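You operate a simulated robot arm through the tools that you are given. There is no shell and no other tool. Be economical: measure what you need, move in short steps, check, and stop when the job is done.

Carry out the task below with a simulated two-armed robot. There is one attempt and no reset: what you move stays moved.

TASK
Hold tall electrode 35 on the stoning plate and stone its burr off.
Fine: one hand holds it still, the other rubs with the stone; stone back on its spot, electrode on to the foam strip; leave the other one.

It is judged by the outcome, as a careful person would: the job done as asked, and still so three seconds after it is handed in. It fails if anything else is knocked over, pushed out of place, dropped, spilled or broken.

THE ROBOT
Two 7-joint arms with two-finger parallel grippers on one trunk, on a base that drives. Base frame: it is fixed to the floor where the robot stands at the start and does not move with it; the origin is under the middle of the robot, x ahead of it, y to its left, z up. Readings come in mm, degrees, newtons and seconds.
The left shoulder is at the start at [70, 134, 1226], the right one opposite. With the tool pointing down near the work surface each hand reaches from about 100 to 640 mm from the robot's upright axis, wherever it stands, measured 20 degrees to its own side. Places, roughly: stoning plate [700, 100, 900]; foam strip [700, -300, 900]. Payload 1.57 kg a hand.
Tool frame (each hand has its own): the origin (TCP) lies between the finger pads and is the grasp point; the fingertips stand 30 mm ahead of it; z points along the fingers, y is the line along which they close. Largest opening 80 mm; finger width 17, thickness 12; the body of the gripper, 40 by 82 mm, starts 80 mm behind the TCP.
Orientation is told as [roll, pitch, yaw] about the base's x, y, z axes, in that order, counted from this pose: with the fingers straight down and closing along the base's y, the tool's x points along the base's -x, its y along +y and its z along -z.

THE INTERFACE
- The arms move only by the tool play_rows. It takes "left_rows", "right_rows" or both (then of equal length, played together; a hand with none holds still); each is a list of rows, each an object of numbers (a shift or turn left out is 0, a gripper value left out holds the last): "hand": the opening, from 0 (shut) to 1 (fully open); "dx", "dy", "dz": the shift along the tool's x, y, z in mm; "ax", "ay", "az": the turn, a rotation vector about the tool's x, y, z in degrees. In form: [{"hand": .., "dx": .., "dy": .., "dz": .., "ax": .., "ay": .., "az": ..}, ...]. A call has 1 to 20 rows; each row is the pose to reach, as a shift and turn from the pose commanded when the call began, along the tool's axes at that moment. A row lasts 0.2 s, in which the tool goes at most 50 mm and 8.6 degrees; a call with a longer step from one row to the next is refused whole, and so is a gripper value outside its range. A pose out of reach is approached as far as the arm can. The call stops where the force on the tool passes 40 N (or 10 N more than at its start, if that is more) or the arm is blocked; 0.2 s more then pass. The fingers move at their own pace (about 153 mm/s each) and stop on an object; they squeeze with about 39 N. The grip force told is the motor's: it shows also when the fingers shut on nothing. Time passes only in rows, and 0.2 s behind the last, so rows that repeat a pose let the fingers close. It gives the time, the measured TCP pose, the force on the tool (base axes), the opening and the grip force at its end, in the units of the frame above (readings bear some noise).
- Cameras (640 x 400 px; columns grow to the right, rows downward): "scene" is now at [135.4, -10.7, 1450.1]; the picture's right is [-0.11, -0.99, 0.00], its down [-0.62, 0.07, -0.78] and it looks along [0.77, -0.09, -0.63] (base axes); focal length 270 px, centre (320, 200). "left" rides on the left gripper at [72, 7, -122] in its tool frame; the picture's right is [-0.09, 1.00, 0.00], its down [-0.84, -0.08, -0.54] and it looks along [-0.54, -0.05, 0.84] (tool axes); focal length 238 px, centre (320, 200). "right" rides on the right gripper at [72, -7, -122] in its tool frame; the picture's right is [0.09, 1.00, 0.00], its down [-0.84, 0.08, -0.54] and it looks along [-0.54, 0.05, 0.84] (tool axes); focal length 238 px, centre (320, 200). There is no depth. A picture from a camera that has moved, and an enlarged one, comes with that camera's place and axes in the base frame and with its lens.
- grab_frame(camera): a new picture of that camera. The clock stands still meanwhile.
- lift_body(by): slides the trunk up (or, below 0, down) by that many mm; the arms and the scene camera ride with it, the base frame stays. It gives what a move gives, with no picture.
- roll_base(legs): drives the robot by 1 to 6 legs, each [ahead, left, turn to the left] in mm, mm and degrees, along the robot's own axes; the way and the turn of a leg run together, so that a leg with both is an arc; at most 1500 mm and 180 degrees a leg. The arms and the cameras ride along, it lands a little off, and it stops where it bumps. It gives what a move gives.
- head_to(pan, tilt): turns the head with the scene camera to pan (to the left, within 86 degrees either way) and tilt (down, from -29 to 69), counted from straight ahead of the robot. It gives what a move gives.
- close_up(camera, box): a new picture of the part [left, top, right, bottom] of that camera's present view, enlarged. The clock stands still meanwhile.
- close_job(): hands the job in; it is judged then, once.

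Work in short steps. Places have to be worked out from the pictures, the camera data and where the tool is seen: move nearer, look again, correct. Check each grasp and each placing, and mend what went wrong. You have 120 turns and 108 pictures in all, those below and enlarged ones among them. Open the grippers and draw the arms clear of the work before you hand the job in, unless the task says otherwise; then end with one line.

The tools are called by a JSON object that holds its "method" and its "body". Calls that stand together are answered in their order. play_rows: Moves the arms, as the interface text tells. Its arguments: {"type":"object","properties":{"left_rows":{"type":"array","items":{"type":"object","properties":{"hand":{"type":"number"},"dx":{"type":"number"},"dy":{"type":"number"},"dz":{"type":"number"},"ax":{"type":"number"},"ay":{"type":"number"},"az":{"type":"number"}}}},"right_rows":{"type":"array","items":{"type":"object","properties":{"hand":{"type":"number"},"dx":{"type":"number"},"dy":{"type":"number"},"dz":{"type":"number"},"ax":{"type":"number"},"ay":{"type":"number"},"az":{"type":"number"}}}}},"required":[]} The other tools are called the same way: lift_body (by) slides the trunk up or down; roll_base (legs) drives the base; head_to (pan, tilt) turns the head that bears the scene camera; grab_frame (camera) takes a picture; close_up (camera, box) takes an enlarged picture of a part of a camera's view; close_job () hands the job in.

At the start:

```text
t: 0.0
left_tcp_pos: [502.0, 209.6, 1201.5]
left_ee_rot: [0.0, 0.0, 0.1]
left_force: [-0.4, -0.6, 0.2]
left_finger_gap: 79.9
left_grip_force: 0.0
right_tcp_pos: [453.0, -199.5, 1237.1]
right_ee_rot: [0.0, 0.0, -0.1]
right_force: [-0.2, 0.3, -0.4]
right_finger_gap: 79.8
right_grip_force: 0.0
trunk travel left (down, up): [-800.0, 140.0]
robot x, y, heading: [-1.0, -2.3, -0.1]
head pan, tilt: [-6.3, 38.8]
```

scene: 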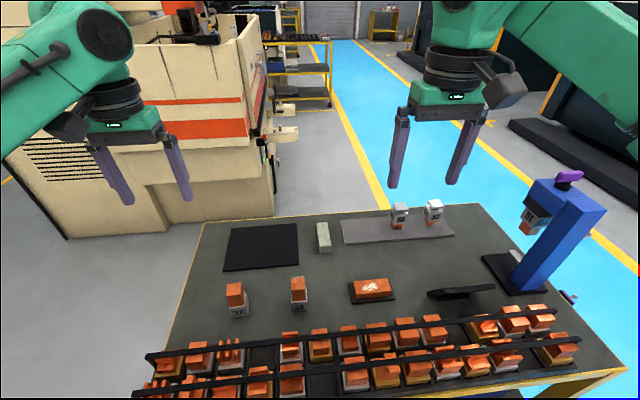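
right: 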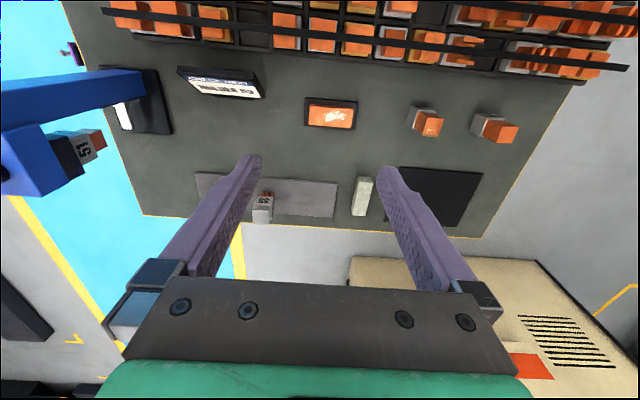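
left: 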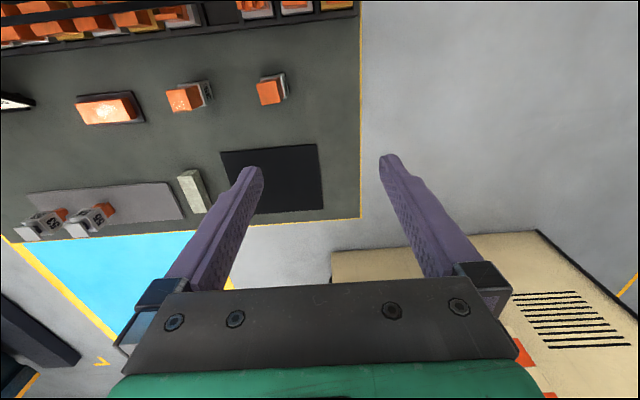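

The scene shows a table with a dark plate, a stone, a grey strip with two electrodes, and two electrodes standing in front. I zoom in to read the labels.

{"method": "close_up", "body": {"camera": "scene", "box": [200, 210, 420, 330]}}

{"method": "close_up", "body": {"camera": "scene", "box": [320, 180, 480, 270]}}

{"method": "close_up", "body": {"camera": "left", "box": [0, 50, 360, 250]}}

```text
2.91 times, centred on (310, 270) of scene
camera zoom: at [135.4, -10.7, 1450.1], right [-0.11, -0.99, 0.0], down [-0.62, 0.07, -0.78], along [0.77, -0.09, -0.63], focal length 787 px, centre (349, -4)
```

zoom: 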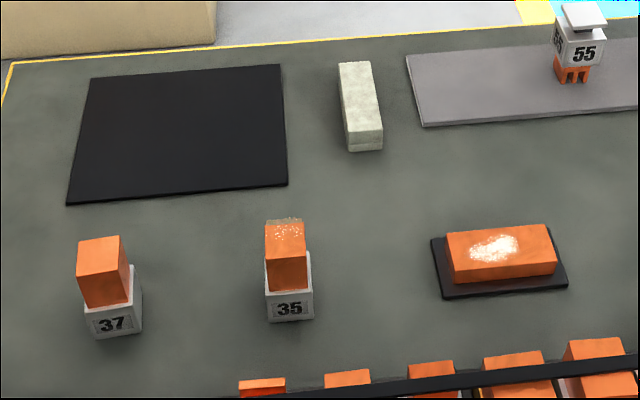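

```text
4.00 times, centred on (400, 225) of scene
camera zoom: at [135.4, -10.7, 1450.1], right [-0.11, -0.99, 0.0], down [-0.62, 0.07, -0.78], along [0.77, -0.09, -0.63], focal length 1082 px, centre (0, 100)
```

zoom: 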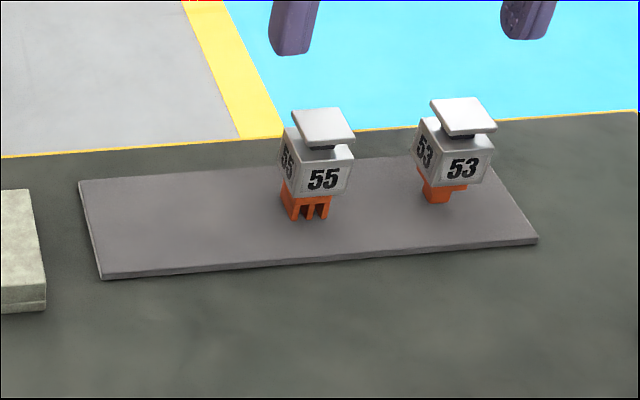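

```text
1.78 times, centred on (180, 150) of left
camera zoom: at [430.3, 216.0, 1323.5], right [0.09, 1.0, 0.0], down [0.84, -0.08, 0.54], along [0.54, -0.05, -0.84], focal length 424 px, centre (569, 289)
```

zoom: 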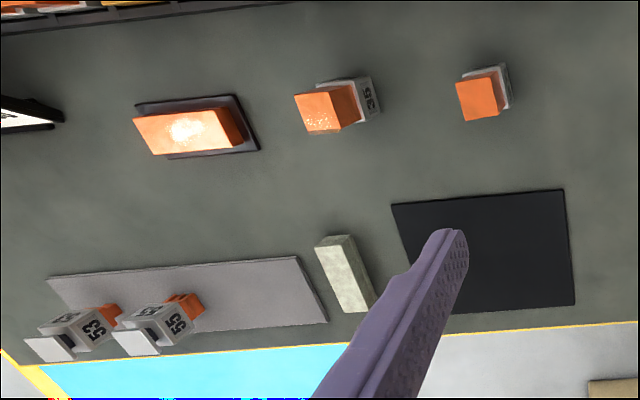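

35 stands at about (478,-5) with its burr along the top far edge; plate centre about (667,90), stone about (670,-85), foam strip x 638–737, y −140…−465. Before driving closer I look down at the table's near edge.

{"method": "head_to", "body": {"pan": 0, "tilt": 66}}

{"method": "grab_frame", "body": {"camera": "scene"}}

```text
t: 0.9
left_tcp_pos: [502.1, 210.4, 1201.5]
left_ee_rot: [0.0, 0.0, 0.1]
left_force: [0.4, -0.3, 0.0]
left_finger_gap: 80.2
left_grip_force: 0.1
right_tcp_pos: [451.8, -198.0, 1238.2]
right_ee_rot: [0.1, 0.0, 0.0]
right_force: [-0.8, 0.2, -0.7]
right_finger_gap: 79.8
right_grip_force: 0.1
trunk travel left (down, up): [-800.0, 140.0]
robot x, y, heading: [-1.6, 0.1, -0.0]
head pan, tilt: [0.0, 66.0]
```

```text
101 pictures are left
camera scene: at [109.6, -1.3, 1415.0], right [0.0, -1.0, 0.0], down [-0.91, 0.0, -0.41], along [0.41, 0.0, -0.91], focal length 270 px, centre (320, 200)
```

scene: 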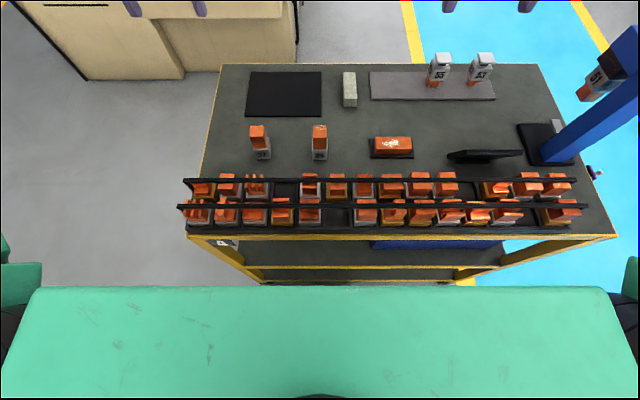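

The table's near edge is at about x=273. The plate and strip lie just past reach, so I drive ahead cautiously, 50 mm at first.

{"method": "roll_base", "body": {"legs": [[50, 0, 0]]}}

```text
t: 1.8
left_tcp_pos: [544.7, 210.7, 1204.6]
left_ee_rot: [0.1, -0.3, 0.0]
left_force: [-0.8, -0.2, 0.3]
left_finger_gap: 80.0
left_grip_force: 0.0
right_tcp_pos: [492.9, -198.6, 1242.5]
right_ee_rot: [-0.1, -0.5, 0.0]
right_force: [0.1, 0.8, 0.4]
right_finger_gap: 79.9
right_grip_force: 0.1
trunk travel left (down, up): [-800.0, 140.0]
robot x, y, heading: [50.3, -5.5, 0.3]
head pan, tilt: [0.0, 66.0]
```

It moved 50 mm with no bump; another 50.

{"method": "roll_base", "body": {"legs": [[50, 5, 0]]}}

{"method": "grab_frame", "body": {"camera": "scene"}}

```text
t: 2.6
left_tcp_pos: [555.9, 211.6, 1202.5]
left_ee_rot: [0.0, 0.0, 0.2]
left_force: [-0.9, -0.4, 0.1]
left_finger_gap: 80.2
left_grip_force: 0.1
right_tcp_pos: [504.8, -198.4, 1238.2]
right_ee_rot: [0.0, -0.2, 0.1]
right_force: [-0.4, -0.2, 0.2]
right_finger_gap: 80.1
right_grip_force: 0.0
trunk travel left (down, up): [-800.0, 140.0]
robot x, y, heading: [52.2, -3.2, 0.2]
head pan, tilt: [0.0, 66.0]
stopped in leg 1: the robot was blocked; the commanded pose is now the measured one
```

```text
100 pictures are left
camera scene: at [162.6, -1.1, 1415.0], right [0.0, -1.0, 0.0], down [-0.91, 0.0, -0.41], along [0.41, 0.0, -0.91], focal length 270 px, centre (320, 200)
```

scene: 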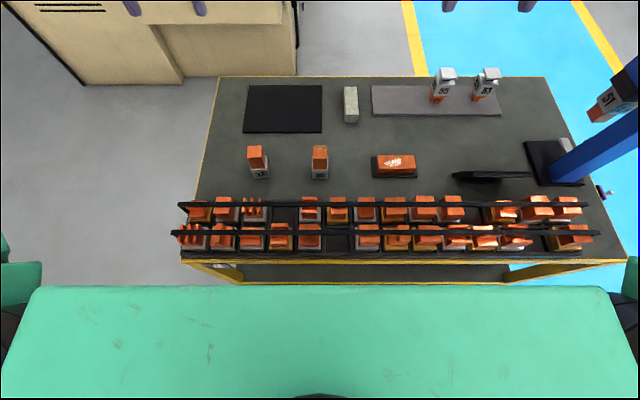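

The base bumps the table at x≈52; from here the plate and strip are at the edge of reach. The far side of the table has open floor (machine base starts at x>1650), so working from there would bring plate, stone, strip and electrode all near. I check the left side for free floor.

{"method": "head_to", "body": {"pan": 70, "tilt": 30}}

{"method": "grab_frame", "body": {"camera": "scene"}}

{"method": "head_to", "body": {"pan": 15, "tilt": 20}}

{"method": "grab_frame", "body": {"camera": "scene"}}

```text
t: 4.0
left_tcp_pos: [555.9, 211.7, 1201.7]
left_ee_rot: [0.1, 0.0, 0.0]
left_force: [0.2, -0.3, 0.4]
left_finger_gap: 79.9
left_grip_force: 0.0
right_tcp_pos: [505.6, -198.9, 1239.8]
right_ee_rot: [0.0, 0.0, 0.1]
right_force: [0.5, 0.9, 0.0]
right_finger_gap: 79.9
right_grip_force: 0.1
trunk travel left (down, up): [-800.0, 140.0]
robot x, y, heading: [52.4, 2.8, 0.1]
head pan, tilt: [70.0, 30.0]
```

```text
99 pictures are left
camera scene: at [134.4, 83.9, 1463.6], right [0.94, -0.34, 0.0], down [-0.17, -0.47, -0.87], along [0.3, 0.81, -0.5], focal length 270 px, centre (320, 200)
```

scene: 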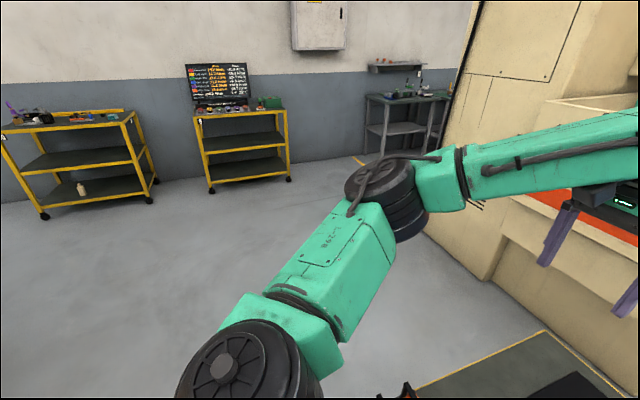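

```text
t: 5.2
left_tcp_pos: [555.4, 212.2, 1202.5]
left_ee_rot: [0.0, 0.1, 0.1]
left_force: [0.4, -0.1, 0.2]
left_finger_gap: 79.8
left_grip_force: 0.0
right_tcp_pos: [505.0, -198.5, 1237.5]
right_ee_rot: [0.1, -0.2, 0.1]
right_force: [0.4, 0.2, -0.1]
right_finger_gap: 80.3
right_grip_force: 0.0
trunk travel left (down, up): [-800.0, 140.0]
robot x, y, heading: [55.2, 0.2, 0.2]
head pan, tilt: [15.0, 20.0]
```

```text
98 pictures are left
camera scene: at [193.0, 23.2, 1479.7], right [0.26, -0.97, 0.0], down [-0.33, -0.09, -0.94], along [0.91, 0.24, -0.34], focal length 270 px, centre (320, 200)
```

scene: 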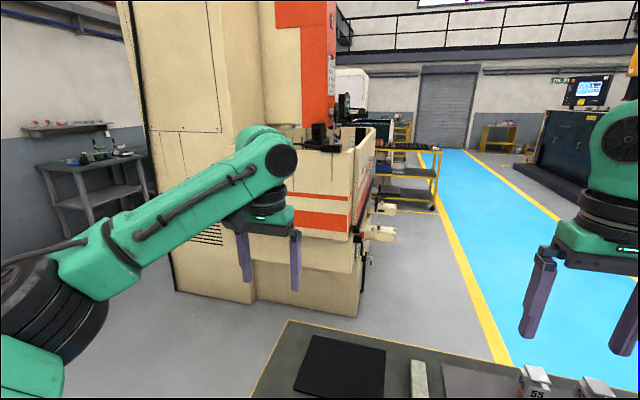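

Left side and far side have ample free floor. I back off, go left and then forward along the table's left side.

{"method": "roll_base", "body": {"legs": [[-150, 0, 0], [0, 900, 0], [700, 0, 0]]}}

```text
t: 14.4
left_tcp_pos: [1096.3, 1112.6, 1202.3]
left_ee_rot: [0.0, -0.1, -0.5]
left_force: [0.0, 0.3, 0.8]
left_finger_gap: 79.9
left_grip_force: 0.0
right_tcp_pos: [1040.4, 705.2, 1238.7]
right_ee_rot: [0.1, 0.0, -0.5]
right_force: [-0.4, -0.6, -0.2]
right_finger_gap: 79.9
right_grip_force: 0.1
trunk travel left (down, up): [-800.0, 140.0]
robot x, y, heading: [592.9, 906.3, -0.6]
head pan, tilt: [15.0, 20.0]
```

Now turn about to the left (away from the table), then reverse to x≈1100.

{"method": "roll_base", "body": {"legs": [[0, 0, 180], [-500, 0, 0]]}}

```text
t: 24.7
left_tcp_pos: [588.3, 696.7, 1201.6]
left_ee_rot: [0.0, 0.0, -178.8]
left_force: [0.3, -0.3, 0.0]
left_finger_gap: 80.0
left_grip_force: 0.1
right_tcp_pos: [630.4, 1107.3, 1236.9]
right_ee_rot: [0.2, 0.0, -179.0]
right_force: [-0.4, 0.3, 0.8]
right_finger_gap: 79.7
right_grip_force: 0.0
trunk travel left (down, up): [-800.0, 140.0]
robot x, y, heading: [1088.8, 921.4, -178.9]
head pan, tilt: [15.0, 20.0]
```

Slide along the far side to y≈-40, correcting heading, with the head looking down at the work.

{"method": "roll_base", "body": {"legs": [[0, 0, -1.1], [0, 960, 0]]}}

{"method": "head_to", "body": {"pan": 0, "tilt": 60}}

{"method": "grab_frame", "body": {"camera": "scene"}}

```text
t: 30.0
left_tcp_pos: [588.9, -238.5, 1203.0]
left_ee_rot: [-0.1, 0.0, -179.6]
left_force: [-0.7, 0.3, 0.3]
left_finger_gap: 80.1
left_grip_force: 0.0
right_tcp_pos: [637.5, 171.3, 1238.1]
right_ee_rot: [0.1, -0.1, -179.6]
right_force: [-0.1, 0.9, -0.1]
right_finger_gap: 80.1
right_grip_force: 0.1
trunk travel left (down, up): [-800.0, 140.0]
robot x, y, heading: [1090.6, -24.2, -179.6]
head pan, tilt: [15.0, 20.0]
```

```text
t: 31.1
left_tcp_pos: [590.3, -237.2, 1202.8]
left_ee_rot: [0.0, 0.0, -179.6]
left_force: [-0.2, 0.2, 0.5]
left_finger_gap: 80.0
left_grip_force: 0.0
right_tcp_pos: [637.3, 171.6, 1236.8]
right_ee_rot: [0.1, -0.1, -179.7]
right_force: [-0.2, 0.2, 0.0]
right_finger_gap: 80.1
right_grip_force: 0.0
trunk travel left (down, up): [-800.0, 140.0]
robot x, y, heading: [1089.9, -28.2, -179.6]
head pan, tilt: [0.0, 60.0]
```

```text
97 pictures are left
camera scene: at [973.4, -26.3, 1421.6], right [-0.01, 1.0, 0.0], down [0.87, 0.01, -0.5], along [-0.5, 0.0, -0.87], focal length 270 px, centre (320, 200)
```

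scene: 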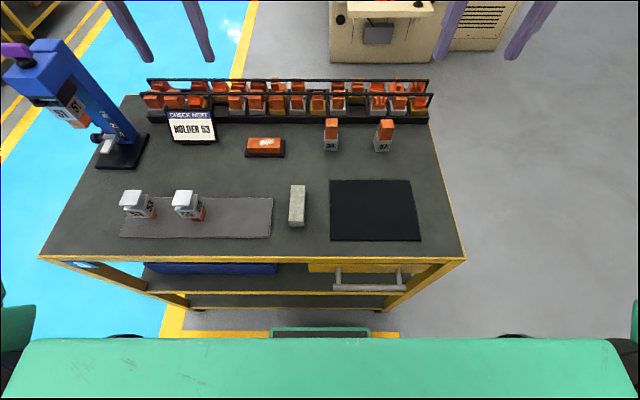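

I'm now on the far side facing back; all items are nearer. I'll pick 35 with the right hand using a 30° forward tilt, going first to a hover above it.

{"method": "play_rows", "body": {"right_rows": [{"hand": 1, "dx": -20, "dy": 22, "dz": 18, "ay": -4}, {"dx": -40, "dy": 44, "dz": 36, "ay": -8}, {"dx": -60, "dy": 66, "dz": 55, "ay": -12}, {"dx": -80, "dy": 88, "dz": 75, "ay": -16}, {"dx": -100, "dy": 110, "dz": 95, "ay": -20}, {"dx": -120, "dy": 132, "dz": 115, "ay": -24}, {"dx": -135, "dy": 154, "dz": 135, "ay": -28}, {"dx": -145, "dy": 176, "dz": 150, "ay": -30}, {"dx": -145, "dy": 176, "dz": 150, "ay": -30}]}}

{"method": "grab_frame", "body": {"camera": "right"}}

{"method": "grab_frame", "body": {"camera": "scene"}}

```text
t: 33.1
left_tcp_pos: [590.1, -237.7, 1201.5]
left_ee_rot: [0.1, 0.0, -179.7]
left_force: [-0.6, 0.5, -0.2]
left_finger_gap: 80.0
left_grip_force: 0.0
right_tcp_pos: [492.6, -3.5, 1087.0]
right_ee_rot: [0.1, -30.0, -179.7]
right_force: [-1.0, 0.1, 0.0]
right_finger_gap: 79.9
right_grip_force: 0.0
trunk travel left (down, up): [-800.0, 140.0]
robot x, y, heading: [1089.4, -24.5, -179.5]
head pan, tilt: [0.0, 60.0]
```

```text
96 pictures are left
camera right: at [617.0, 3.8, 1157.6], right [0.09, -1.0, -0.04], down [-0.45, -0.08, 0.89], along [-0.89, -0.06, -0.46], focal length 238 px, centre (320, 200)
```

right: 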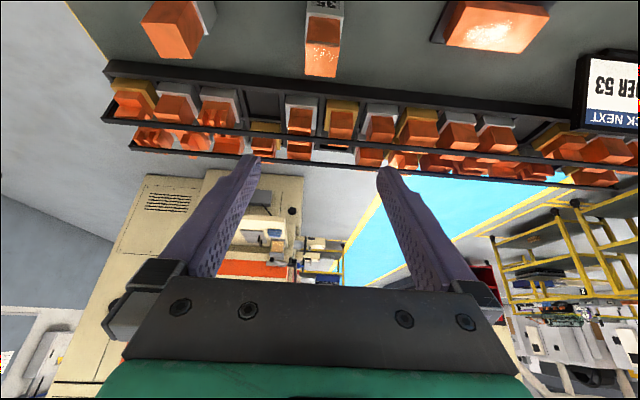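

```text
95 pictures are left
camera scene: at [973.6, -26.0, 1421.6], right [-0.01, 1.0, 0.0], down [0.87, 0.01, -0.5], along [-0.5, 0.0, -0.87], focal length 270 px, centre (320, 200)
```

scene: 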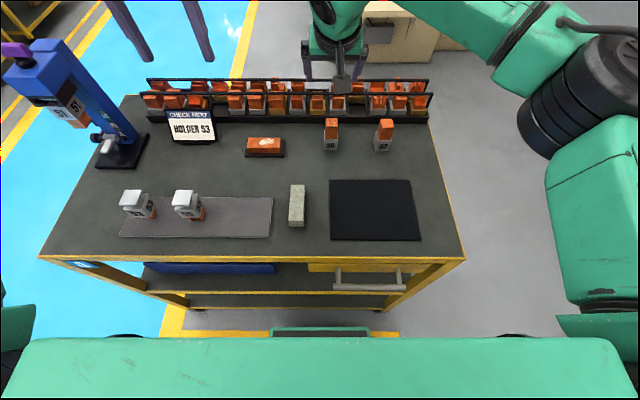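

Reach is fine. I measure 35, stone and strip with close-ups from this side.

{"method": "close_up", "body": {"camera": "scene", "box": [290, 100, 410, 175]}}

{"method": "close_up", "body": {"camera": "scene", "box": [170, 170, 330, 270]}}

{"method": "close_up", "body": {"camera": "right", "box": [260, 0, 388, 80]}}

```text
5.33 times, centred on (350, 138) of scene
camera zoom: at [973.6, -26.0, 1421.6], right [-0.01, 1.0, 0.0], down [0.87, 0.01, -0.5], along [-0.5, 0.0, -0.87], focal length 1442 px, centre (160, 533)
```

zoom: 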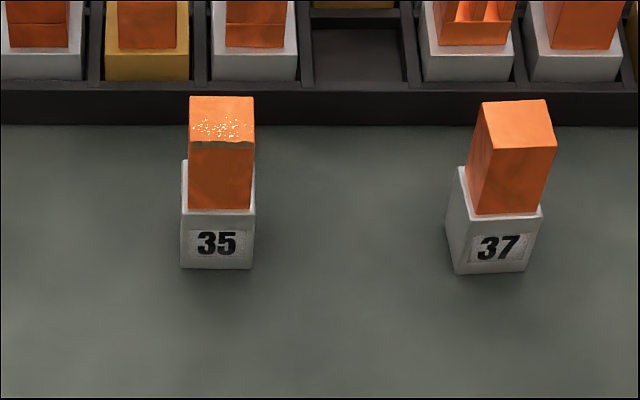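

```text
4.00 times, centred on (250, 220) of scene
camera zoom: at [973.6, -26.0, 1421.6], right [-0.01, 1.0, 0.0], down [0.87, 0.01, -0.5], along [-0.5, 0.0, -0.87], focal length 1082 px, centre (600, 120)
```

zoom: 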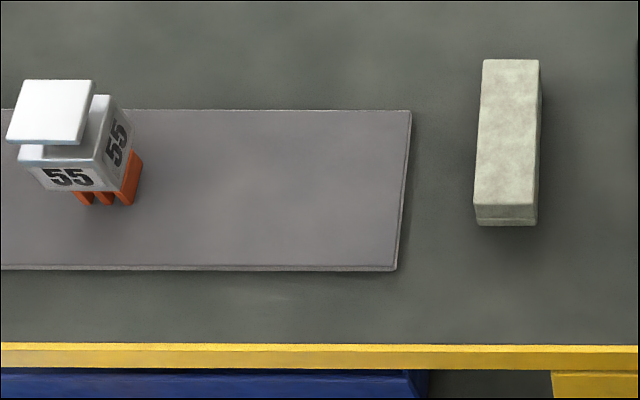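

```text
5.00 times, centred on (324, 40) of right
camera zoom: at [617.0, 3.8, 1157.6], right [0.09, -1.0, -0.04], down [-0.45, -0.08, 0.89], along [-0.89, -0.06, -0.46], focal length 1192 px, centre (300, 1000)
```

zoom: 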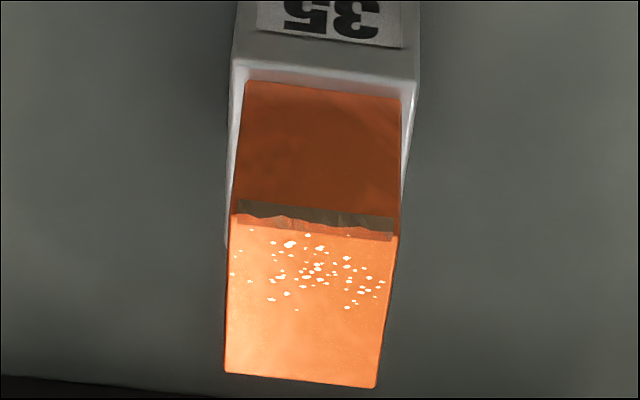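

35 stands at about (479,0.5), top z≈942, holder 36 mm wide; stone centre (673,-78.5), ~95×33×26. I lower the right hand until the tips are just at the top, and check the alignment.

{"method": "play_rows", "body": {"right_rows": [{"dx": 18, "dy": -2, "dz": 38}, {"dx": 37, "dy": -4, "dz": 76}, {"dx": 52, "dy": -4, "dz": 109}, {"dx": 52, "dy": -4, "dz": 109}]}}

{"method": "grab_frame", "body": {"camera": "right"}}

{"method": "close_up", "body": {"camera": "scene", "box": [270, 80, 410, 168]}}

```text
t: 34.1
left_tcp_pos: [589.3, -238.6, 1202.0]
left_ee_rot: [0.0, -0.1, -179.5]
left_force: [-0.2, -0.2, 0.5]
left_finger_gap: 80.1
left_grip_force: 0.0
right_tcp_pos: [483.5, -2.5, 969.3]
right_ee_rot: [0.0, -30.1, -179.7]
right_force: [-0.2, -0.4, 0.6]
right_finger_gap: 79.9
right_grip_force: 0.1
trunk travel left (down, up): [-800.0, 140.0]
robot x, y, heading: [1088.8, -28.4, -179.6]
head pan, tilt: [0.0, 60.0]
```

```text
91 pictures are left
camera right: at [607.1, 6.0, 1039.7], right [0.09, -1.0, -0.05], down [-0.45, -0.08, 0.89], along [-0.89, -0.06, -0.46], focal length 238 px, centre (320, 200)
```

right: 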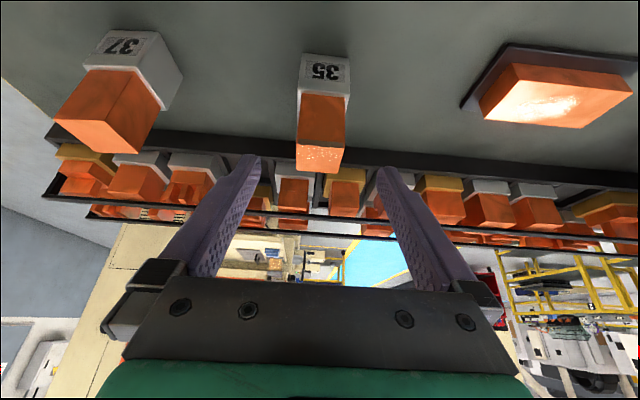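

```text
4.55 times, centred on (340, 124) of scene
camera zoom: at [973.5, -26.6, 1421.6], right [-0.01, 1.0, 0.0], down [0.87, 0.01, -0.5], along [-0.5, 0.0, -0.87], focal length 1229 px, centre (229, 546)
```

zoom: 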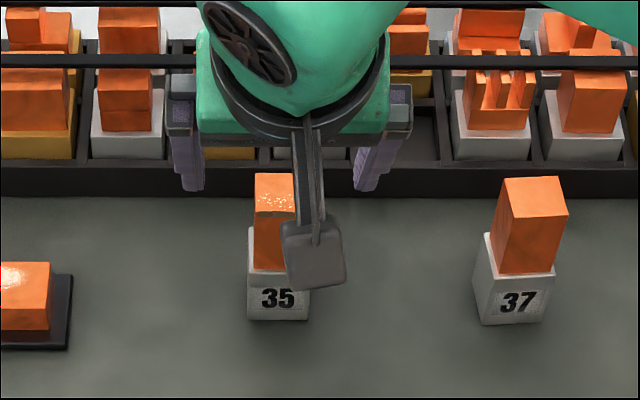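

Aligned. I lower to z≈897 in the grip position and look before closing.

{"method": "play_rows", "body": {"right_rows": [{"dx": 12, "dy": -1, "dz": 21}, {"dx": 24, "dy": -1, "dz": 42}, {"dx": 35.6, "dy": -1, "dz": 62}, {"dx": 35.6, "dy": -1, "dz": 62}]}}

{"method": "grab_frame", "body": {"camera": "right"}}

```text
t: 35.1
left_tcp_pos: [589.1, -238.8, 1201.2]
left_ee_rot: [0.0, -0.1, -179.6]
left_force: [-0.3, -0.6, 0.1]
left_finger_gap: 79.9
left_grip_force: 0.0
right_tcp_pos: [483.6, -0.7, 898.7]
right_ee_rot: [0.1, -30.1, -179.7]
right_force: [0.1, -0.3, -0.7]
right_finger_gap: 79.7
right_grip_force: 0.1
trunk travel left (down, up): [-800.0, 140.0]
robot x, y, heading: [1090.4, -28.4, -179.6]
head pan, tilt: [0.0, 60.0]
```

```text
89 pictures are left
camera right: at [607.4, 6.5, 969.1], right [0.09, -1.0, -0.05], down [-0.45, -0.08, 0.89], along [-0.89, -0.06, -0.46], focal length 238 px, centre (320, 200)
```

right: 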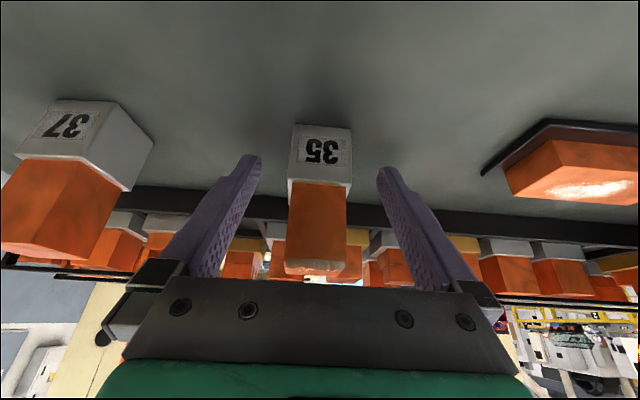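

Both fingers straddle 35 evenly. Close, then lift 15 mm vertically.

{"method": "play_rows", "body": {"right_rows": [{"hand": 0}, {"hand": 0}, {"hand": 0}, {"hand": 0}]}}

{"method": "play_rows", "body": {"right_rows": [{"dx": -10, "dz": -17.3}, {"dx": -20, "dz": -34.6}, {"dx": -30, "dz": -52}, {"dx": -30, "dz": -52}]}}

{"method": "grab_frame", "body": {"camera": "right"}}

```text
t: 36.1
left_tcp_pos: [588.6, -238.1, 1202.1]
left_ee_rot: [0.0, 0.0, -179.6]
left_force: [-0.5, 0.6, 1.0]
left_finger_gap: 79.9
left_grip_force: 0.0
right_tcp_pos: [483.4, -0.6, 898.2]
right_ee_rot: [0.1, -30.1, -179.7]
right_force: [0.1, 1.0, 0.1]
right_finger_gap: 35.6
right_grip_force: 38.8
trunk travel left (down, up): [-800.0, 140.0]
robot x, y, heading: [1090.0, -29.0, -179.7]
head pan, tilt: [0.0, 60.0]
```

```text
t: 37.1
left_tcp_pos: [589.4, -238.5, 1200.4]
left_ee_rot: [0.0, 0.2, -179.5]
left_force: [-0.2, -1.1, -0.2]
left_finger_gap: 80.2
left_grip_force: 0.0
right_tcp_pos: [483.1, -1.6, 958.0]
right_ee_rot: [0.0, -30.0, -179.5]
right_force: [-1.3, 0.0, -3.9]
right_finger_gap: 35.9
right_grip_force: 38.8
trunk travel left (down, up): [-800.0, 140.0]
robot x, y, heading: [1090.2, -26.6, -179.9]
head pan, tilt: [0.0, 60.0]
```

```text
88 pictures are left
camera right: at [607.5, 5.6, 1027.9], right [0.09, -1.0, -0.04], down [-0.45, -0.08, 0.89], along [-0.89, -0.06, -0.46], focal length 238 px, centre (320, 200)
```

right: 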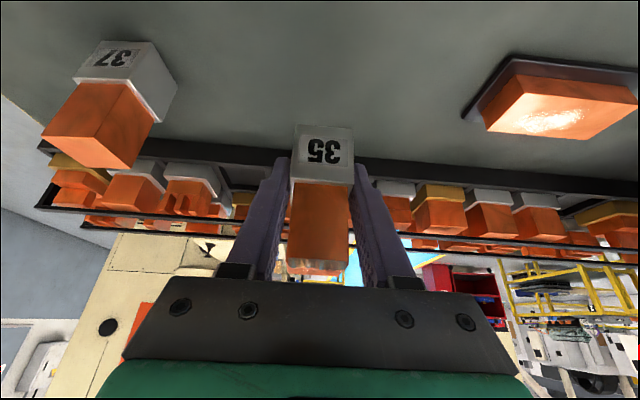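

35 is held (gap 35.9 mm). I carry it over the plate to about (665,70).

{"method": "play_rows", "body": {"right_rows": [{"dx": 31.5, "dy": -14.4, "dz": -18.2}, {"dx": 63, "dy": -28.8, "dz": -36.4}, {"dx": 94.5, "dy": -43.2, "dz": -54.6}, {"dx": 126, "dy": -57.6, "dz": -72.8}, {"dx": 157.6, "dy": -72, "dz": -91}, {"dx": 157.6, "dy": -72, "dz": -91}]}}

{"method": "close_up", "body": {"camera": "scene", "box": [270, 120, 430, 250]}}

```text
t: 38.5
left_tcp_pos: [588.3, -238.0, 1201.2]
left_ee_rot: [-0.1, 0.1, -179.6]
left_force: [-0.1, 0.3, -0.1]
left_finger_gap: 79.9
left_grip_force: 0.0
right_tcp_pos: [663.7, 70.8, 956.8]
right_ee_rot: [0.1, -30.0, -179.7]
right_force: [-0.5, 0.1, -5.1]
right_finger_gap: 35.8
right_grip_force: 39.2
trunk travel left (down, up): [-800.0, 140.0]
robot x, y, heading: [1090.1, -24.8, -179.4]
head pan, tilt: [0.0, 60.0]
```

```text
3.08 times, centred on (350, 185) of scene
camera zoom: at [971.8, -26.9, 1421.4], right [-0.01, 1.0, 0.0], down [0.87, 0.01, -0.5], along [-0.5, 0.0, -0.87], focal length 832 px, centre (228, 246)
```

zoom: 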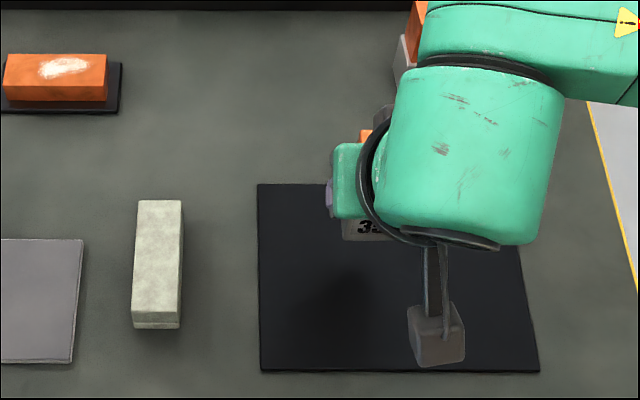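

Above the plate. Lower 50 mm, then in small steps until contact shows.

{"method": "play_rows", "body": {"right_rows": [{"dx": 8, "dz": 14}, {"dx": 16, "dz": 28}, {"dx": 24, "dz": 41.6}, {"dx": 24, "dz": 41.6}]}}

{"method": "play_rows", "body": {"right_rows": [{"dx": 1, "dz": 1.73}, {"dx": 1, "dz": 1.73}]}}

{"method": "play_rows", "body": {"right_rows": [{"dx": 0.75, "dz": 1.3}, {"dx": 0.75, "dz": 1.3}]}}

```text
t: 39.5
left_tcp_pos: [589.1, -238.4, 1202.2]
left_ee_rot: [0.0, 0.0, -179.6]
left_force: [0.1, 0.6, 0.1]
left_finger_gap: 80.0
left_grip_force: 0.2
right_tcp_pos: [663.9, 72.4, 909.3]
right_ee_rot: [0.2, -30.1, -179.7]
right_force: [0.3, 0.5, -4.3]
right_finger_gap: 35.8
right_grip_force: 38.8
trunk travel left (down, up): [-800.0, 140.0]
robot x, y, heading: [1093.4, -26.7, -179.5]
head pan, tilt: [0.0, 60.0]
```

```text
t: 40.1
left_tcp_pos: [588.0, -236.7, 1202.3]
left_ee_rot: [-0.1, 0.0, -179.5]
left_force: [0.9, -0.1, 0.4]
left_finger_gap: 80.1
left_grip_force: 0.1
right_tcp_pos: [664.6, 73.0, 907.0]
right_ee_rot: [0.1, -29.9, -179.7]
right_force: [0.6, 0.5, -5.1]
right_finger_gap: 35.7
right_grip_force: 38.7
trunk travel left (down, up): [-800.0, 140.0]
robot x, y, heading: [1087.0, -25.9, -179.6]
head pan, tilt: [0.0, 60.0]
```

```text
t: 40.7
left_tcp_pos: [589.7, -239.8, 1202.5]
left_ee_rot: [-0.1, -0.1, -179.7]
left_force: [-1.0, -0.4, 0.4]
left_finger_gap: 79.9
left_grip_force: 0.1
right_tcp_pos: [665.4, 73.5, 905.0]
right_ee_rot: [0.1, -30.0, -179.7]
right_force: [0.9, 0.7, -5.9]
right_finger_gap: 35.8
right_grip_force: 38.7
trunk travel left (down, up): [-800.0, 140.0]
robot x, y, heading: [1090.8, -25.0, -179.3]
head pan, tilt: [0.0, 60.0]
```

No contact yet; keep easing down.

{"method": "play_rows", "body": {"right_rows": [{"dx": 0.75, "dz": 1.3}, {"dx": 0.75, "dz": 1.3}]}}

{"method": "play_rows", "body": {"right_rows": [{"dx": 0.75, "dz": 1.3}, {"dx": 0.75, "dz": 1.3}]}}

```text
t: 41.3
left_tcp_pos: [589.9, -237.9, 1202.5]
left_ee_rot: [0.0, 0.0, -179.6]
left_force: [0.9, 0.4, 0.3]
left_finger_gap: 80.1
left_grip_force: 0.0
right_tcp_pos: [665.5, 71.5, 904.5]
right_ee_rot: [0.1, -30.0, -179.8]
right_force: [-2.0, 0.0, -1.5]
right_finger_gap: 35.9
right_grip_force: 39.1
trunk travel left (down, up): [-800.0, 140.0]
robot x, y, heading: [1094.1, -24.5, -179.7]
head pan, tilt: [0.0, 60.0]
```

```text
t: 41.9
left_tcp_pos: [590.4, -237.2, 1203.5]
left_ee_rot: [0.0, -0.1, -179.5]
left_force: [0.2, 0.3, 0.0]
left_finger_gap: 79.7
left_grip_force: 0.0
right_tcp_pos: [664.4, 73.8, 904.5]
right_ee_rot: [0.0, -30.3, -179.6]
right_force: [-3.9, 3.8, 14.6]
right_finger_gap: 35.9
right_grip_force: 38.9
trunk travel left (down, up): [-800.0, 140.0]
robot x, y, heading: [1093.1, -27.0, -179.7]
head pan, tilt: [0.0, 60.0]
```

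Contact (plate top ≈866). Release and withdraw straight up.

{"method": "play_rows", "body": {"right_rows": [{"hand": 1}, {"hand": 1}, {"hand": 1}]}}

{"method": "play_rows", "body": {"right_rows": [{"dx": -17, "dz": -30}, {"dx": -37, "dz": -65}, {"dx": -60, "dz": -104}, {"dx": -85, "dz": -147}, {"dx": -100, "dz": -173}]}}

{"method": "grab_frame", "body": {"camera": "right"}}

```text
t: 42.7
left_tcp_pos: [590.2, -237.8, 1200.8]
left_ee_rot: [0.0, 0.0, -179.6]
left_force: [-0.5, -0.3, 0.0]
left_finger_gap: 80.0
left_grip_force: 0.1
right_tcp_pos: [664.4, 70.8, 901.3]
right_ee_rot: [0.1, -30.1, -179.5]
right_force: [-0.8, 0.6, 0.3]
right_finger_gap: 80.0
right_grip_force: 0.2
trunk travel left (down, up): [-800.0, 140.0]
robot x, y, heading: [1092.5, -25.2, -179.7]
head pan, tilt: [0.0, 60.0]
```

```text
t: 43.9
left_tcp_pos: [589.0, -237.5, 1202.3]
left_ee_rot: [0.0, 0.0, -179.6]
left_force: [-0.5, 0.5, 0.1]
left_finger_gap: 80.4
left_grip_force: 0.1
right_tcp_pos: [666.1, 70.7, 1102.4]
right_ee_rot: [0.0, -30.0, -179.6]
right_force: [-0.6, 0.1, -0.5]
right_finger_gap: 80.1
right_grip_force: 0.1
trunk travel left (down, up): [-800.0, 140.0]
robot x, y, heading: [1095.4, -21.9, -179.6]
head pan, tilt: [0.0, 60.0]
```

```text
86 pictures are left
camera right: at [789.5, 78.5, 1173.7], right [0.09, -1.0, -0.05], down [-0.45, -0.08, 0.89], along [-0.89, -0.06, -0.46], focal length 238 px, centre (320, 200)
```

right: 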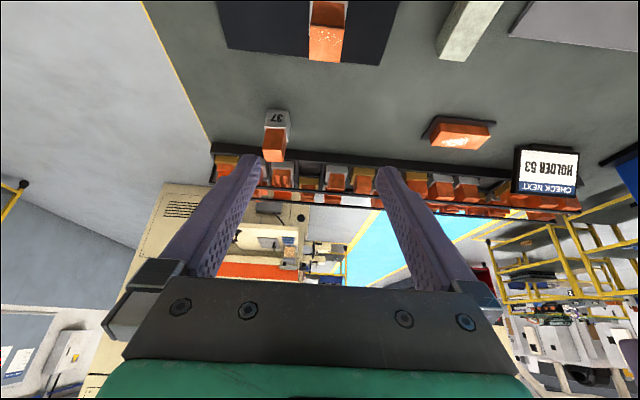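

35 stands on the plate. Now level the right hand and move it to +y side, then yaw it by 90° so that it can approach from the +y side.

{"method": "play_rows", "body": {"right_rows": [{"dy": -30, "ay": 7.5}, {"dy": -60, "ay": 15}, {"dy": -90, "ay": 22.5}, {"dy": -120, "ay": 30}, {"dy": -150, "ay": 30}, {"dy": -150, "ay": 30}]}}

{"method": "play_rows", "body": {"right_rows": [{"az": -8.2}, {"az": -16.4}, {"az": -24.6}, {"az": -32.8}, {"az": -41}, {"az": -49.2}, {"az": -57.4}, {"az": -65.6}, {"az": -73.8}, {"az": -82}, {"az": -90.4}, {"az": -90.4}]}}

{"method": "grab_frame", "body": {"camera": "scene"}}

```text
t: 45.3
left_tcp_pos: [589.7, -239.1, 1201.9]
left_ee_rot: [-0.1, 0.1, -179.6]
left_force: [0.2, -0.5, 0.0]
left_finger_gap: 80.0
left_grip_force: 0.0
right_tcp_pos: [667.0, 222.5, 1103.2]
right_ee_rot: [0.0, 0.0, -179.6]
right_force: [-1.1, -0.3, 0.1]
right_finger_gap: 79.9
right_grip_force: 0.1
trunk travel left (down, up): [-800.0, 140.0]
robot x, y, heading: [1088.5, -25.5, -179.5]
head pan, tilt: [0.0, 60.0]
```

```text
t: 47.9
left_tcp_pos: [590.5, -237.4, 1202.8]
left_ee_rot: [0.0, 0.0, -179.6]
left_force: [0.3, -0.6, -1.3]
left_finger_gap: 79.6
left_grip_force: 0.1
right_tcp_pos: [867.0, 54.8, 1000.3]
right_ee_rot: [-3.8, 2.8, -90.7]
right_force: [0.1, -1.1, -0.1]
right_finger_gap: 80.0
right_grip_force: 0.0
right hand out of reach, approached as far as the arm can: row 4, 5, 6, 7, 8, 9, 10, 11, 12
trunk travel left (down, up): [-800.0, 140.0]
robot x, y, heading: [1086.7, -22.7, -179.8]
head pan, tilt: [0.0, 60.0]
```

```text
85 pictures are left
camera scene: at [974.8, -26.5, 1421.7], right [-0.01, 1.0, 0.0], down [0.87, 0.01, -0.5], along [-0.5, 0.0, -0.87], focal length 270 px, centre (320, 200)
```

scene: 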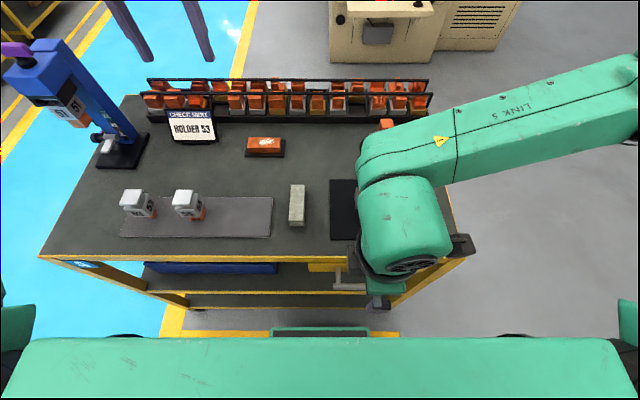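

That yaw direction is beyond the arm's joints, and the hand drifted. I turn back carefully and watch.

{"method": "play_rows", "body": {"right_rows": [{"az": 8.2}, {"az": 16.4}, {"az": 24.6}, {"az": 32.8}, {"az": 41}]}}

{"method": "grab_frame", "body": {"camera": "scene"}}

```text
t: 49.1
left_tcp_pos: [589.6, -237.8, 1202.5]
left_ee_rot: [0.1, 0.0, -179.6]
left_force: [-0.7, -0.2, 0.2]
left_finger_gap: 80.2
left_grip_force: 0.1
right_tcp_pos: [867.7, 54.8, 1000.5]
right_ee_rot: [-4.6, -0.3, -132.0]
right_force: [0.5, 0.4, 1.3]
right_finger_gap: 80.0
right_grip_force: 0.0
trunk travel left (down, up): [-800.0, 140.0]
robot x, y, heading: [1090.3, -23.4, -179.5]
head pan, tilt: [0.0, 60.0]
```

```text
84 pictures are left
camera scene: at [973.6, -26.3, 1421.6], right [-0.01, 1.0, 0.0], down [0.87, 0.01, -0.5], along [-0.5, 0.0, -0.87], focal length 270 px, centre (320, 200)
```

scene: 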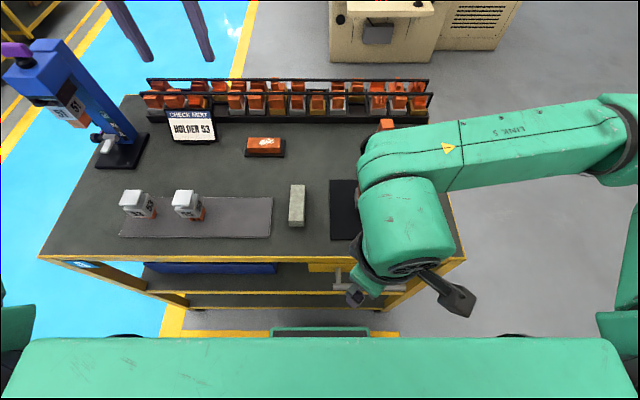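

Commands now start from the measured pose. Raise the hand first, then finish turning back.

{"method": "play_rows", "body": {"right_rows": [{"dz": -40}, {"dz": -80}, {"dz": -120}, {"dz": -150}, {"dz": -150, "az": 8}, {"dz": -150, "az": 16}, {"dz": -150, "az": 24}, {"dz": -150, "az": 32}, {"dz": -150, "az": 40}, {"dz": -150, "az": 47}]}}

{"method": "grab_frame", "body": {"camera": "scene"}}

```text
t: 50.5
left_tcp_pos: [589.7, -237.9, 1201.8]
left_ee_rot: [0.1, 0.1, -179.6]
left_force: [0.9, 0.3, -0.3]
left_finger_gap: 80.2
left_grip_force: 0.0
right_tcp_pos: [874.9, 48.7, 1152.1]
right_ee_rot: [-4.6, -1.3, -146.3]
right_force: [-4.7, -2.4, -0.3]
right_finger_gap: 80.4
right_grip_force: 0.0
trunk travel left (down, up): [-800.0, 140.0]
robot x, y, heading: [1089.7, -23.3, -179.5]
head pan, tilt: [0.0, 60.0]
stopped in row 7 (right hand): the force on the tool passed its limit (the readings are from after the stop); the commanded pose is now the measured one
```

```text
83 pictures are left
camera scene: at [973.2, -26.5, 1421.6], right [-0.01, 1.0, 0.0], down [0.87, 0.01, -0.5], along [-0.5, 0.0, -0.87], focal length 270 px, centre (320, 200)
```

scene: 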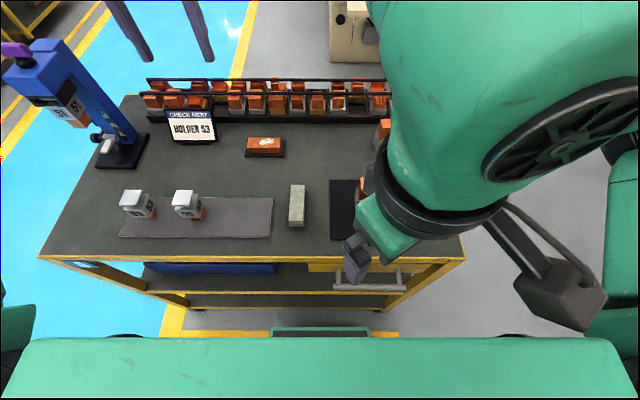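

The camera boom brushed the robot's own torso; 35 still seems upright. Move the hand away from the torso (-x, +y), then finish the turn.

{"method": "play_rows", "body": {"right_rows": [{"dx": -14, "dy": -33}, {"dx": -28, "dy": -66}, {"dx": -42, "dy": -100}, {"dx": -56, "dy": -133}, {"dx": -69, "dy": -166}, {"dx": -69, "dy": -166}]}}

{"method": "grab_frame", "body": {"camera": "scene"}}

```text
t: 51.9
left_tcp_pos: [589.5, -238.6, 1201.4]
left_ee_rot: [-0.1, 0.0, -179.6]
left_force: [-0.2, -0.5, 0.4]
left_finger_gap: 80.2
left_grip_force: 0.0
right_tcp_pos: [728.9, 148.0, 1168.4]
right_ee_rot: [-4.6, -1.2, -146.2]
right_force: [0.2, -0.1, -0.8]
right_finger_gap: 80.1
right_grip_force: 0.1
trunk travel left (down, up): [-800.0, 140.0]
robot x, y, heading: [1089.8, -25.0, -179.8]
head pan, tilt: [0.0, 60.0]
```

```text
82 pictures are left
camera scene: at [973.7, -27.0, 1421.6], right [-0.01, 1.0, 0.0], down [0.87, 0.01, -0.5], along [-0.5, 0.0, -0.87], focal length 270 px, centre (320, 200)
```

scene: 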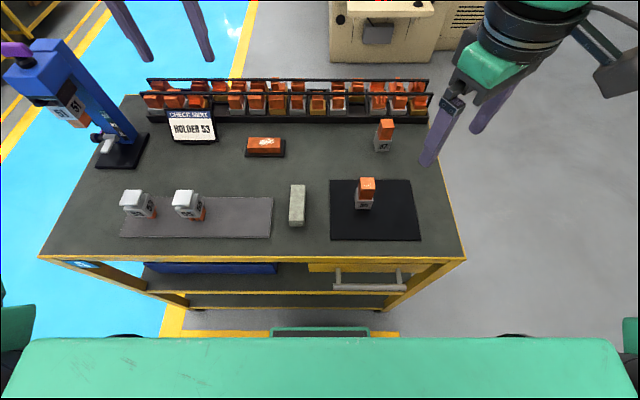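

All undisturbed; 35 stands upright on the plate. New plan: hold from the robot side with the tool tilted ~50° (clear of the top), stone from above with the left hand. First turn the yaw back to 180.

{"method": "play_rows", "body": {"right_rows": [{"az": 8}, {"az": 16}, {"az": 24}, {"az": 31}, {"az": 33.8}, {"az": 33.8}]}}

{"method": "close_up", "body": {"camera": "scene", "box": [310, 160, 438, 240]}}

```text
t: 53.3
left_tcp_pos: [590.1, -239.0, 1203.2]
left_ee_rot: [0.0, 0.0, -179.6]
left_force: [-1.1, 1.0, 0.1]
left_finger_gap: 79.9
left_grip_force: 0.0
right_tcp_pos: [726.7, 147.8, 1167.3]
right_ee_rot: [-3.1, -3.5, 180.0]
right_force: [-1.0, -0.3, 0.4]
right_finger_gap: 80.0
right_grip_force: 0.0
trunk travel left (down, up): [-800.0, 140.0]
robot x, y, heading: [1087.0, -26.5, -179.6]
head pan, tilt: [0.0, 60.0]
```

```text
5.00 times, centred on (374, 200) of scene
camera zoom: at [973.5, -26.5, 1421.6], right [-0.01, 1.0, 0.0], down [0.87, 0.01, -0.5], along [-0.5, 0.0, -0.87], focal length 1352 px, centre (50, 200)
```

zoom: 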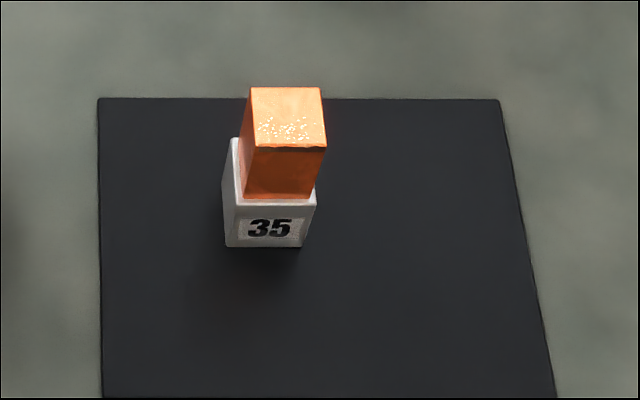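

35 is at (660.5,72.6). Level the roll and move to hover above it, then tilt to −50°.

{"method": "play_rows", "body": {"right_rows": [{"dx": -14, "dy": 18, "dz": 31, "ax": -1}, {"dx": -29, "dy": 37, "dz": 63, "ax": -2}, {"dx": -43, "dy": 56, "dz": 95, "ax": -3.1}, {"dx": -58, "dy": 75, "dz": 125, "ax": -3.1}, {"dx": -58, "dy": 75, "dz": 125, "ax": -3.1}]}}

{"method": "play_rows", "body": {"right_rows": [{"ay": -8}, {"ay": -16}, {"ay": -24}, {"ay": -32}, {"ay": -40}, {"ay": -46.5}, {"ay": -46.5}]}}

```text
t: 54.5
left_tcp_pos: [590.0, -237.1, 1202.5]
left_ee_rot: [0.1, 0.0, -179.6]
left_force: [0.0, -0.4, 0.2]
left_finger_gap: 80.0
left_grip_force: 0.0
right_tcp_pos: [659.3, 79.1, 1041.8]
right_ee_rot: [0.0, -3.5, -179.9]
right_force: [-0.5, -0.7, -0.4]
right_finger_gap: 79.9
right_grip_force: 0.0
trunk travel left (down, up): [-800.0, 140.0]
robot x, y, heading: [1092.4, -23.7, -179.7]
head pan, tilt: [0.0, 60.0]
```

```text
t: 56.1
left_tcp_pos: [589.3, -237.4, 1202.9]
left_ee_rot: [-0.1, 0.0, -179.6]
left_force: [-1.0, 0.4, -0.4]
left_finger_gap: 79.8
left_grip_force: 0.2
right_tcp_pos: [661.0, 78.5, 1041.9]
right_ee_rot: [0.0, -50.0, -179.9]
right_force: [0.4, 0.5, 0.7]
right_finger_gap: 80.0
right_grip_force: 0.1
trunk travel left (down, up): [-800.0, 140.0]
robot x, y, heading: [1092.1, -26.9, -179.5]
head pan, tilt: [0.0, 60.0]
```

Descend with the fingers straddling; stop at z≈960 to look.

{"method": "play_rows", "body": {"right_rows": [{"dx": 23, "dy": 3, "dz": 15}, {"dx": 46, "dy": 6, "dz": 30}, {"dx": 68.9, "dy": 6, "dz": 45.4}, {"dx": 68.9, "dy": 6, "dz": 45.4}]}}

{"method": "grab_frame", "body": {"camera": "right"}}

{"method": "grab_frame", "body": {"camera": "scene"}}

```text
t: 57.1
left_tcp_pos: [589.1, -238.1, 1203.0]
left_ee_rot: [0.0, 0.0, -179.6]
left_force: [0.1, 0.4, 0.4]
left_finger_gap: 80.0
left_grip_force: 0.0
right_tcp_pos: [668.4, 73.9, 961.7]
right_ee_rot: [-0.2, -50.0, -179.8]
right_force: [-0.7, -0.7, -0.1]
right_finger_gap: 79.9
right_grip_force: 0.0
trunk travel left (down, up): [-800.0, 140.0]
robot x, y, heading: [1091.0, -25.2, -179.6]
head pan, tilt: [0.0, 60.0]
```

```text
80 pictures are left
camera right: at [809.5, 79.9, 985.7], right [0.06, -1.0, -0.07], down [-0.12, -0.08, 0.99], along [-0.99, -0.05, -0.13], focal length 238 px, centre (320, 200)
```

right: 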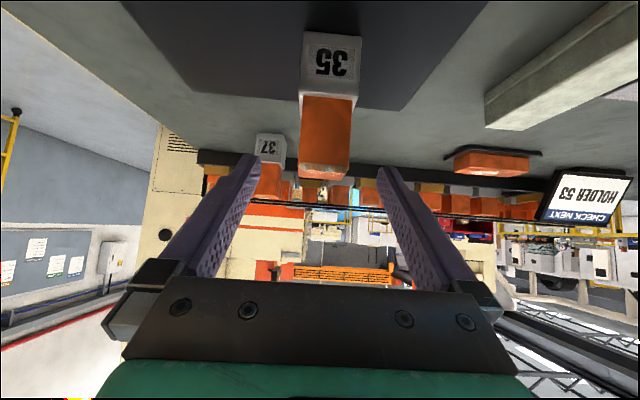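

```text
79 pictures are left
camera scene: at [973.5, -26.5, 1421.6], right [-0.01, 1.0, 0.0], down [0.87, 0.01, -0.5], along [-0.5, 0.0, -0.87], focal length 270 px, centre (320, 200)
```

scene: 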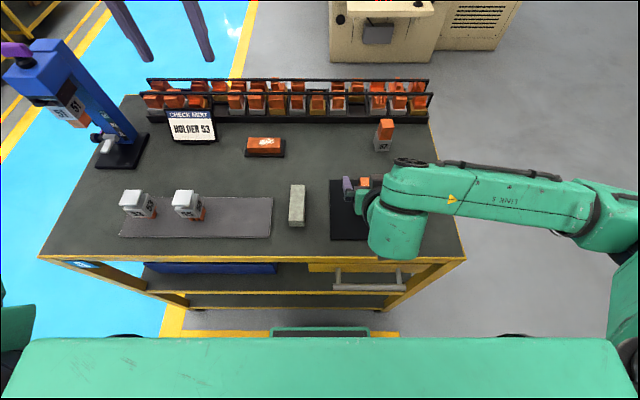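

Aligned. Descend to grip height and close.

{"method": "play_rows", "body": {"right_rows": [{"dx": 17, "dy": 1, "dz": 13.7}, {"dx": 34, "dy": 1, "dz": 27.5}, {"dx": 50.2, "dy": 1, "dz": 41}, {"dx": 50.2, "dy": 1, "dz": 41}]}}

{"method": "play_rows", "body": {"right_rows": [{"hand": 0}, {"hand": 0}, {"hand": 0}, {"hand": 0}]}}

{"method": "grab_frame", "body": {"camera": "right"}}

{"method": "grab_frame", "body": {"camera": "scene"}}

```text
t: 58.1
left_tcp_pos: [590.0, -238.4, 1203.4]
left_ee_rot: [0.0, 0.1, -179.6]
left_force: [0.1, 0.5, 0.1]
left_finger_gap: 80.2
left_grip_force: 0.1
right_tcp_pos: [671.2, 71.6, 895.4]
right_ee_rot: [-0.1, -50.1, -179.9]
right_force: [-0.1, 0.9, -0.5]
right_finger_gap: 80.1
right_grip_force: 0.1
trunk travel left (down, up): [-800.0, 140.0]
robot x, y, heading: [1091.9, -23.1, -179.3]
head pan, tilt: [0.0, 60.0]
```

```text
t: 59.1
left_tcp_pos: [590.3, -238.6, 1202.1]
left_ee_rot: [0.0, 0.0, -179.6]
left_force: [-0.4, 0.0, 0.1]
left_finger_gap: 80.1
left_grip_force: 0.2
right_tcp_pos: [671.1, 71.8, 896.3]
right_ee_rot: [0.1, -50.0, -179.9]
right_force: [0.2, 1.5, -0.7]
right_finger_gap: 35.8
right_grip_force: 39.0
trunk travel left (down, up): [-800.0, 140.0]
robot x, y, heading: [1088.3, -25.1, -179.9]
head pan, tilt: [0.0, 60.0]
```

```text
78 pictures are left
camera right: at [811.8, 78.3, 920.8], right [0.06, -1.0, -0.07], down [-0.12, -0.08, 0.99], along [-0.99, -0.05, -0.13], focal length 238 px, centre (320, 200)
```

right: 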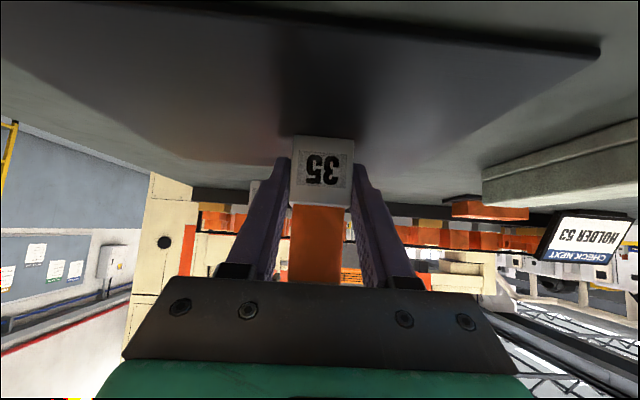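

```text
77 pictures are left
camera scene: at [973.4, -26.1, 1421.6], right [-0.01, 1.0, 0.0], down [0.87, 0.01, -0.5], along [-0.5, 0.0, -0.87], focal length 270 px, centre (320, 200)
```

scene: 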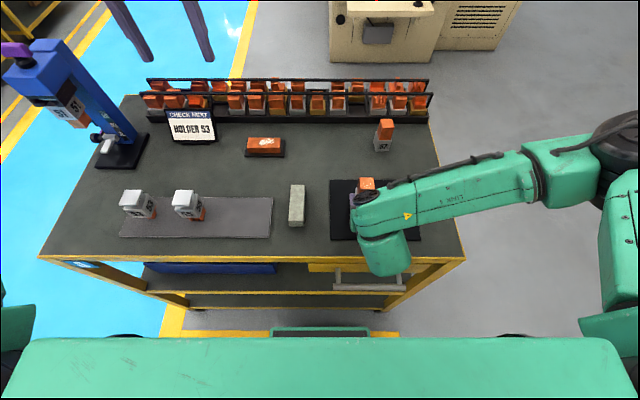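

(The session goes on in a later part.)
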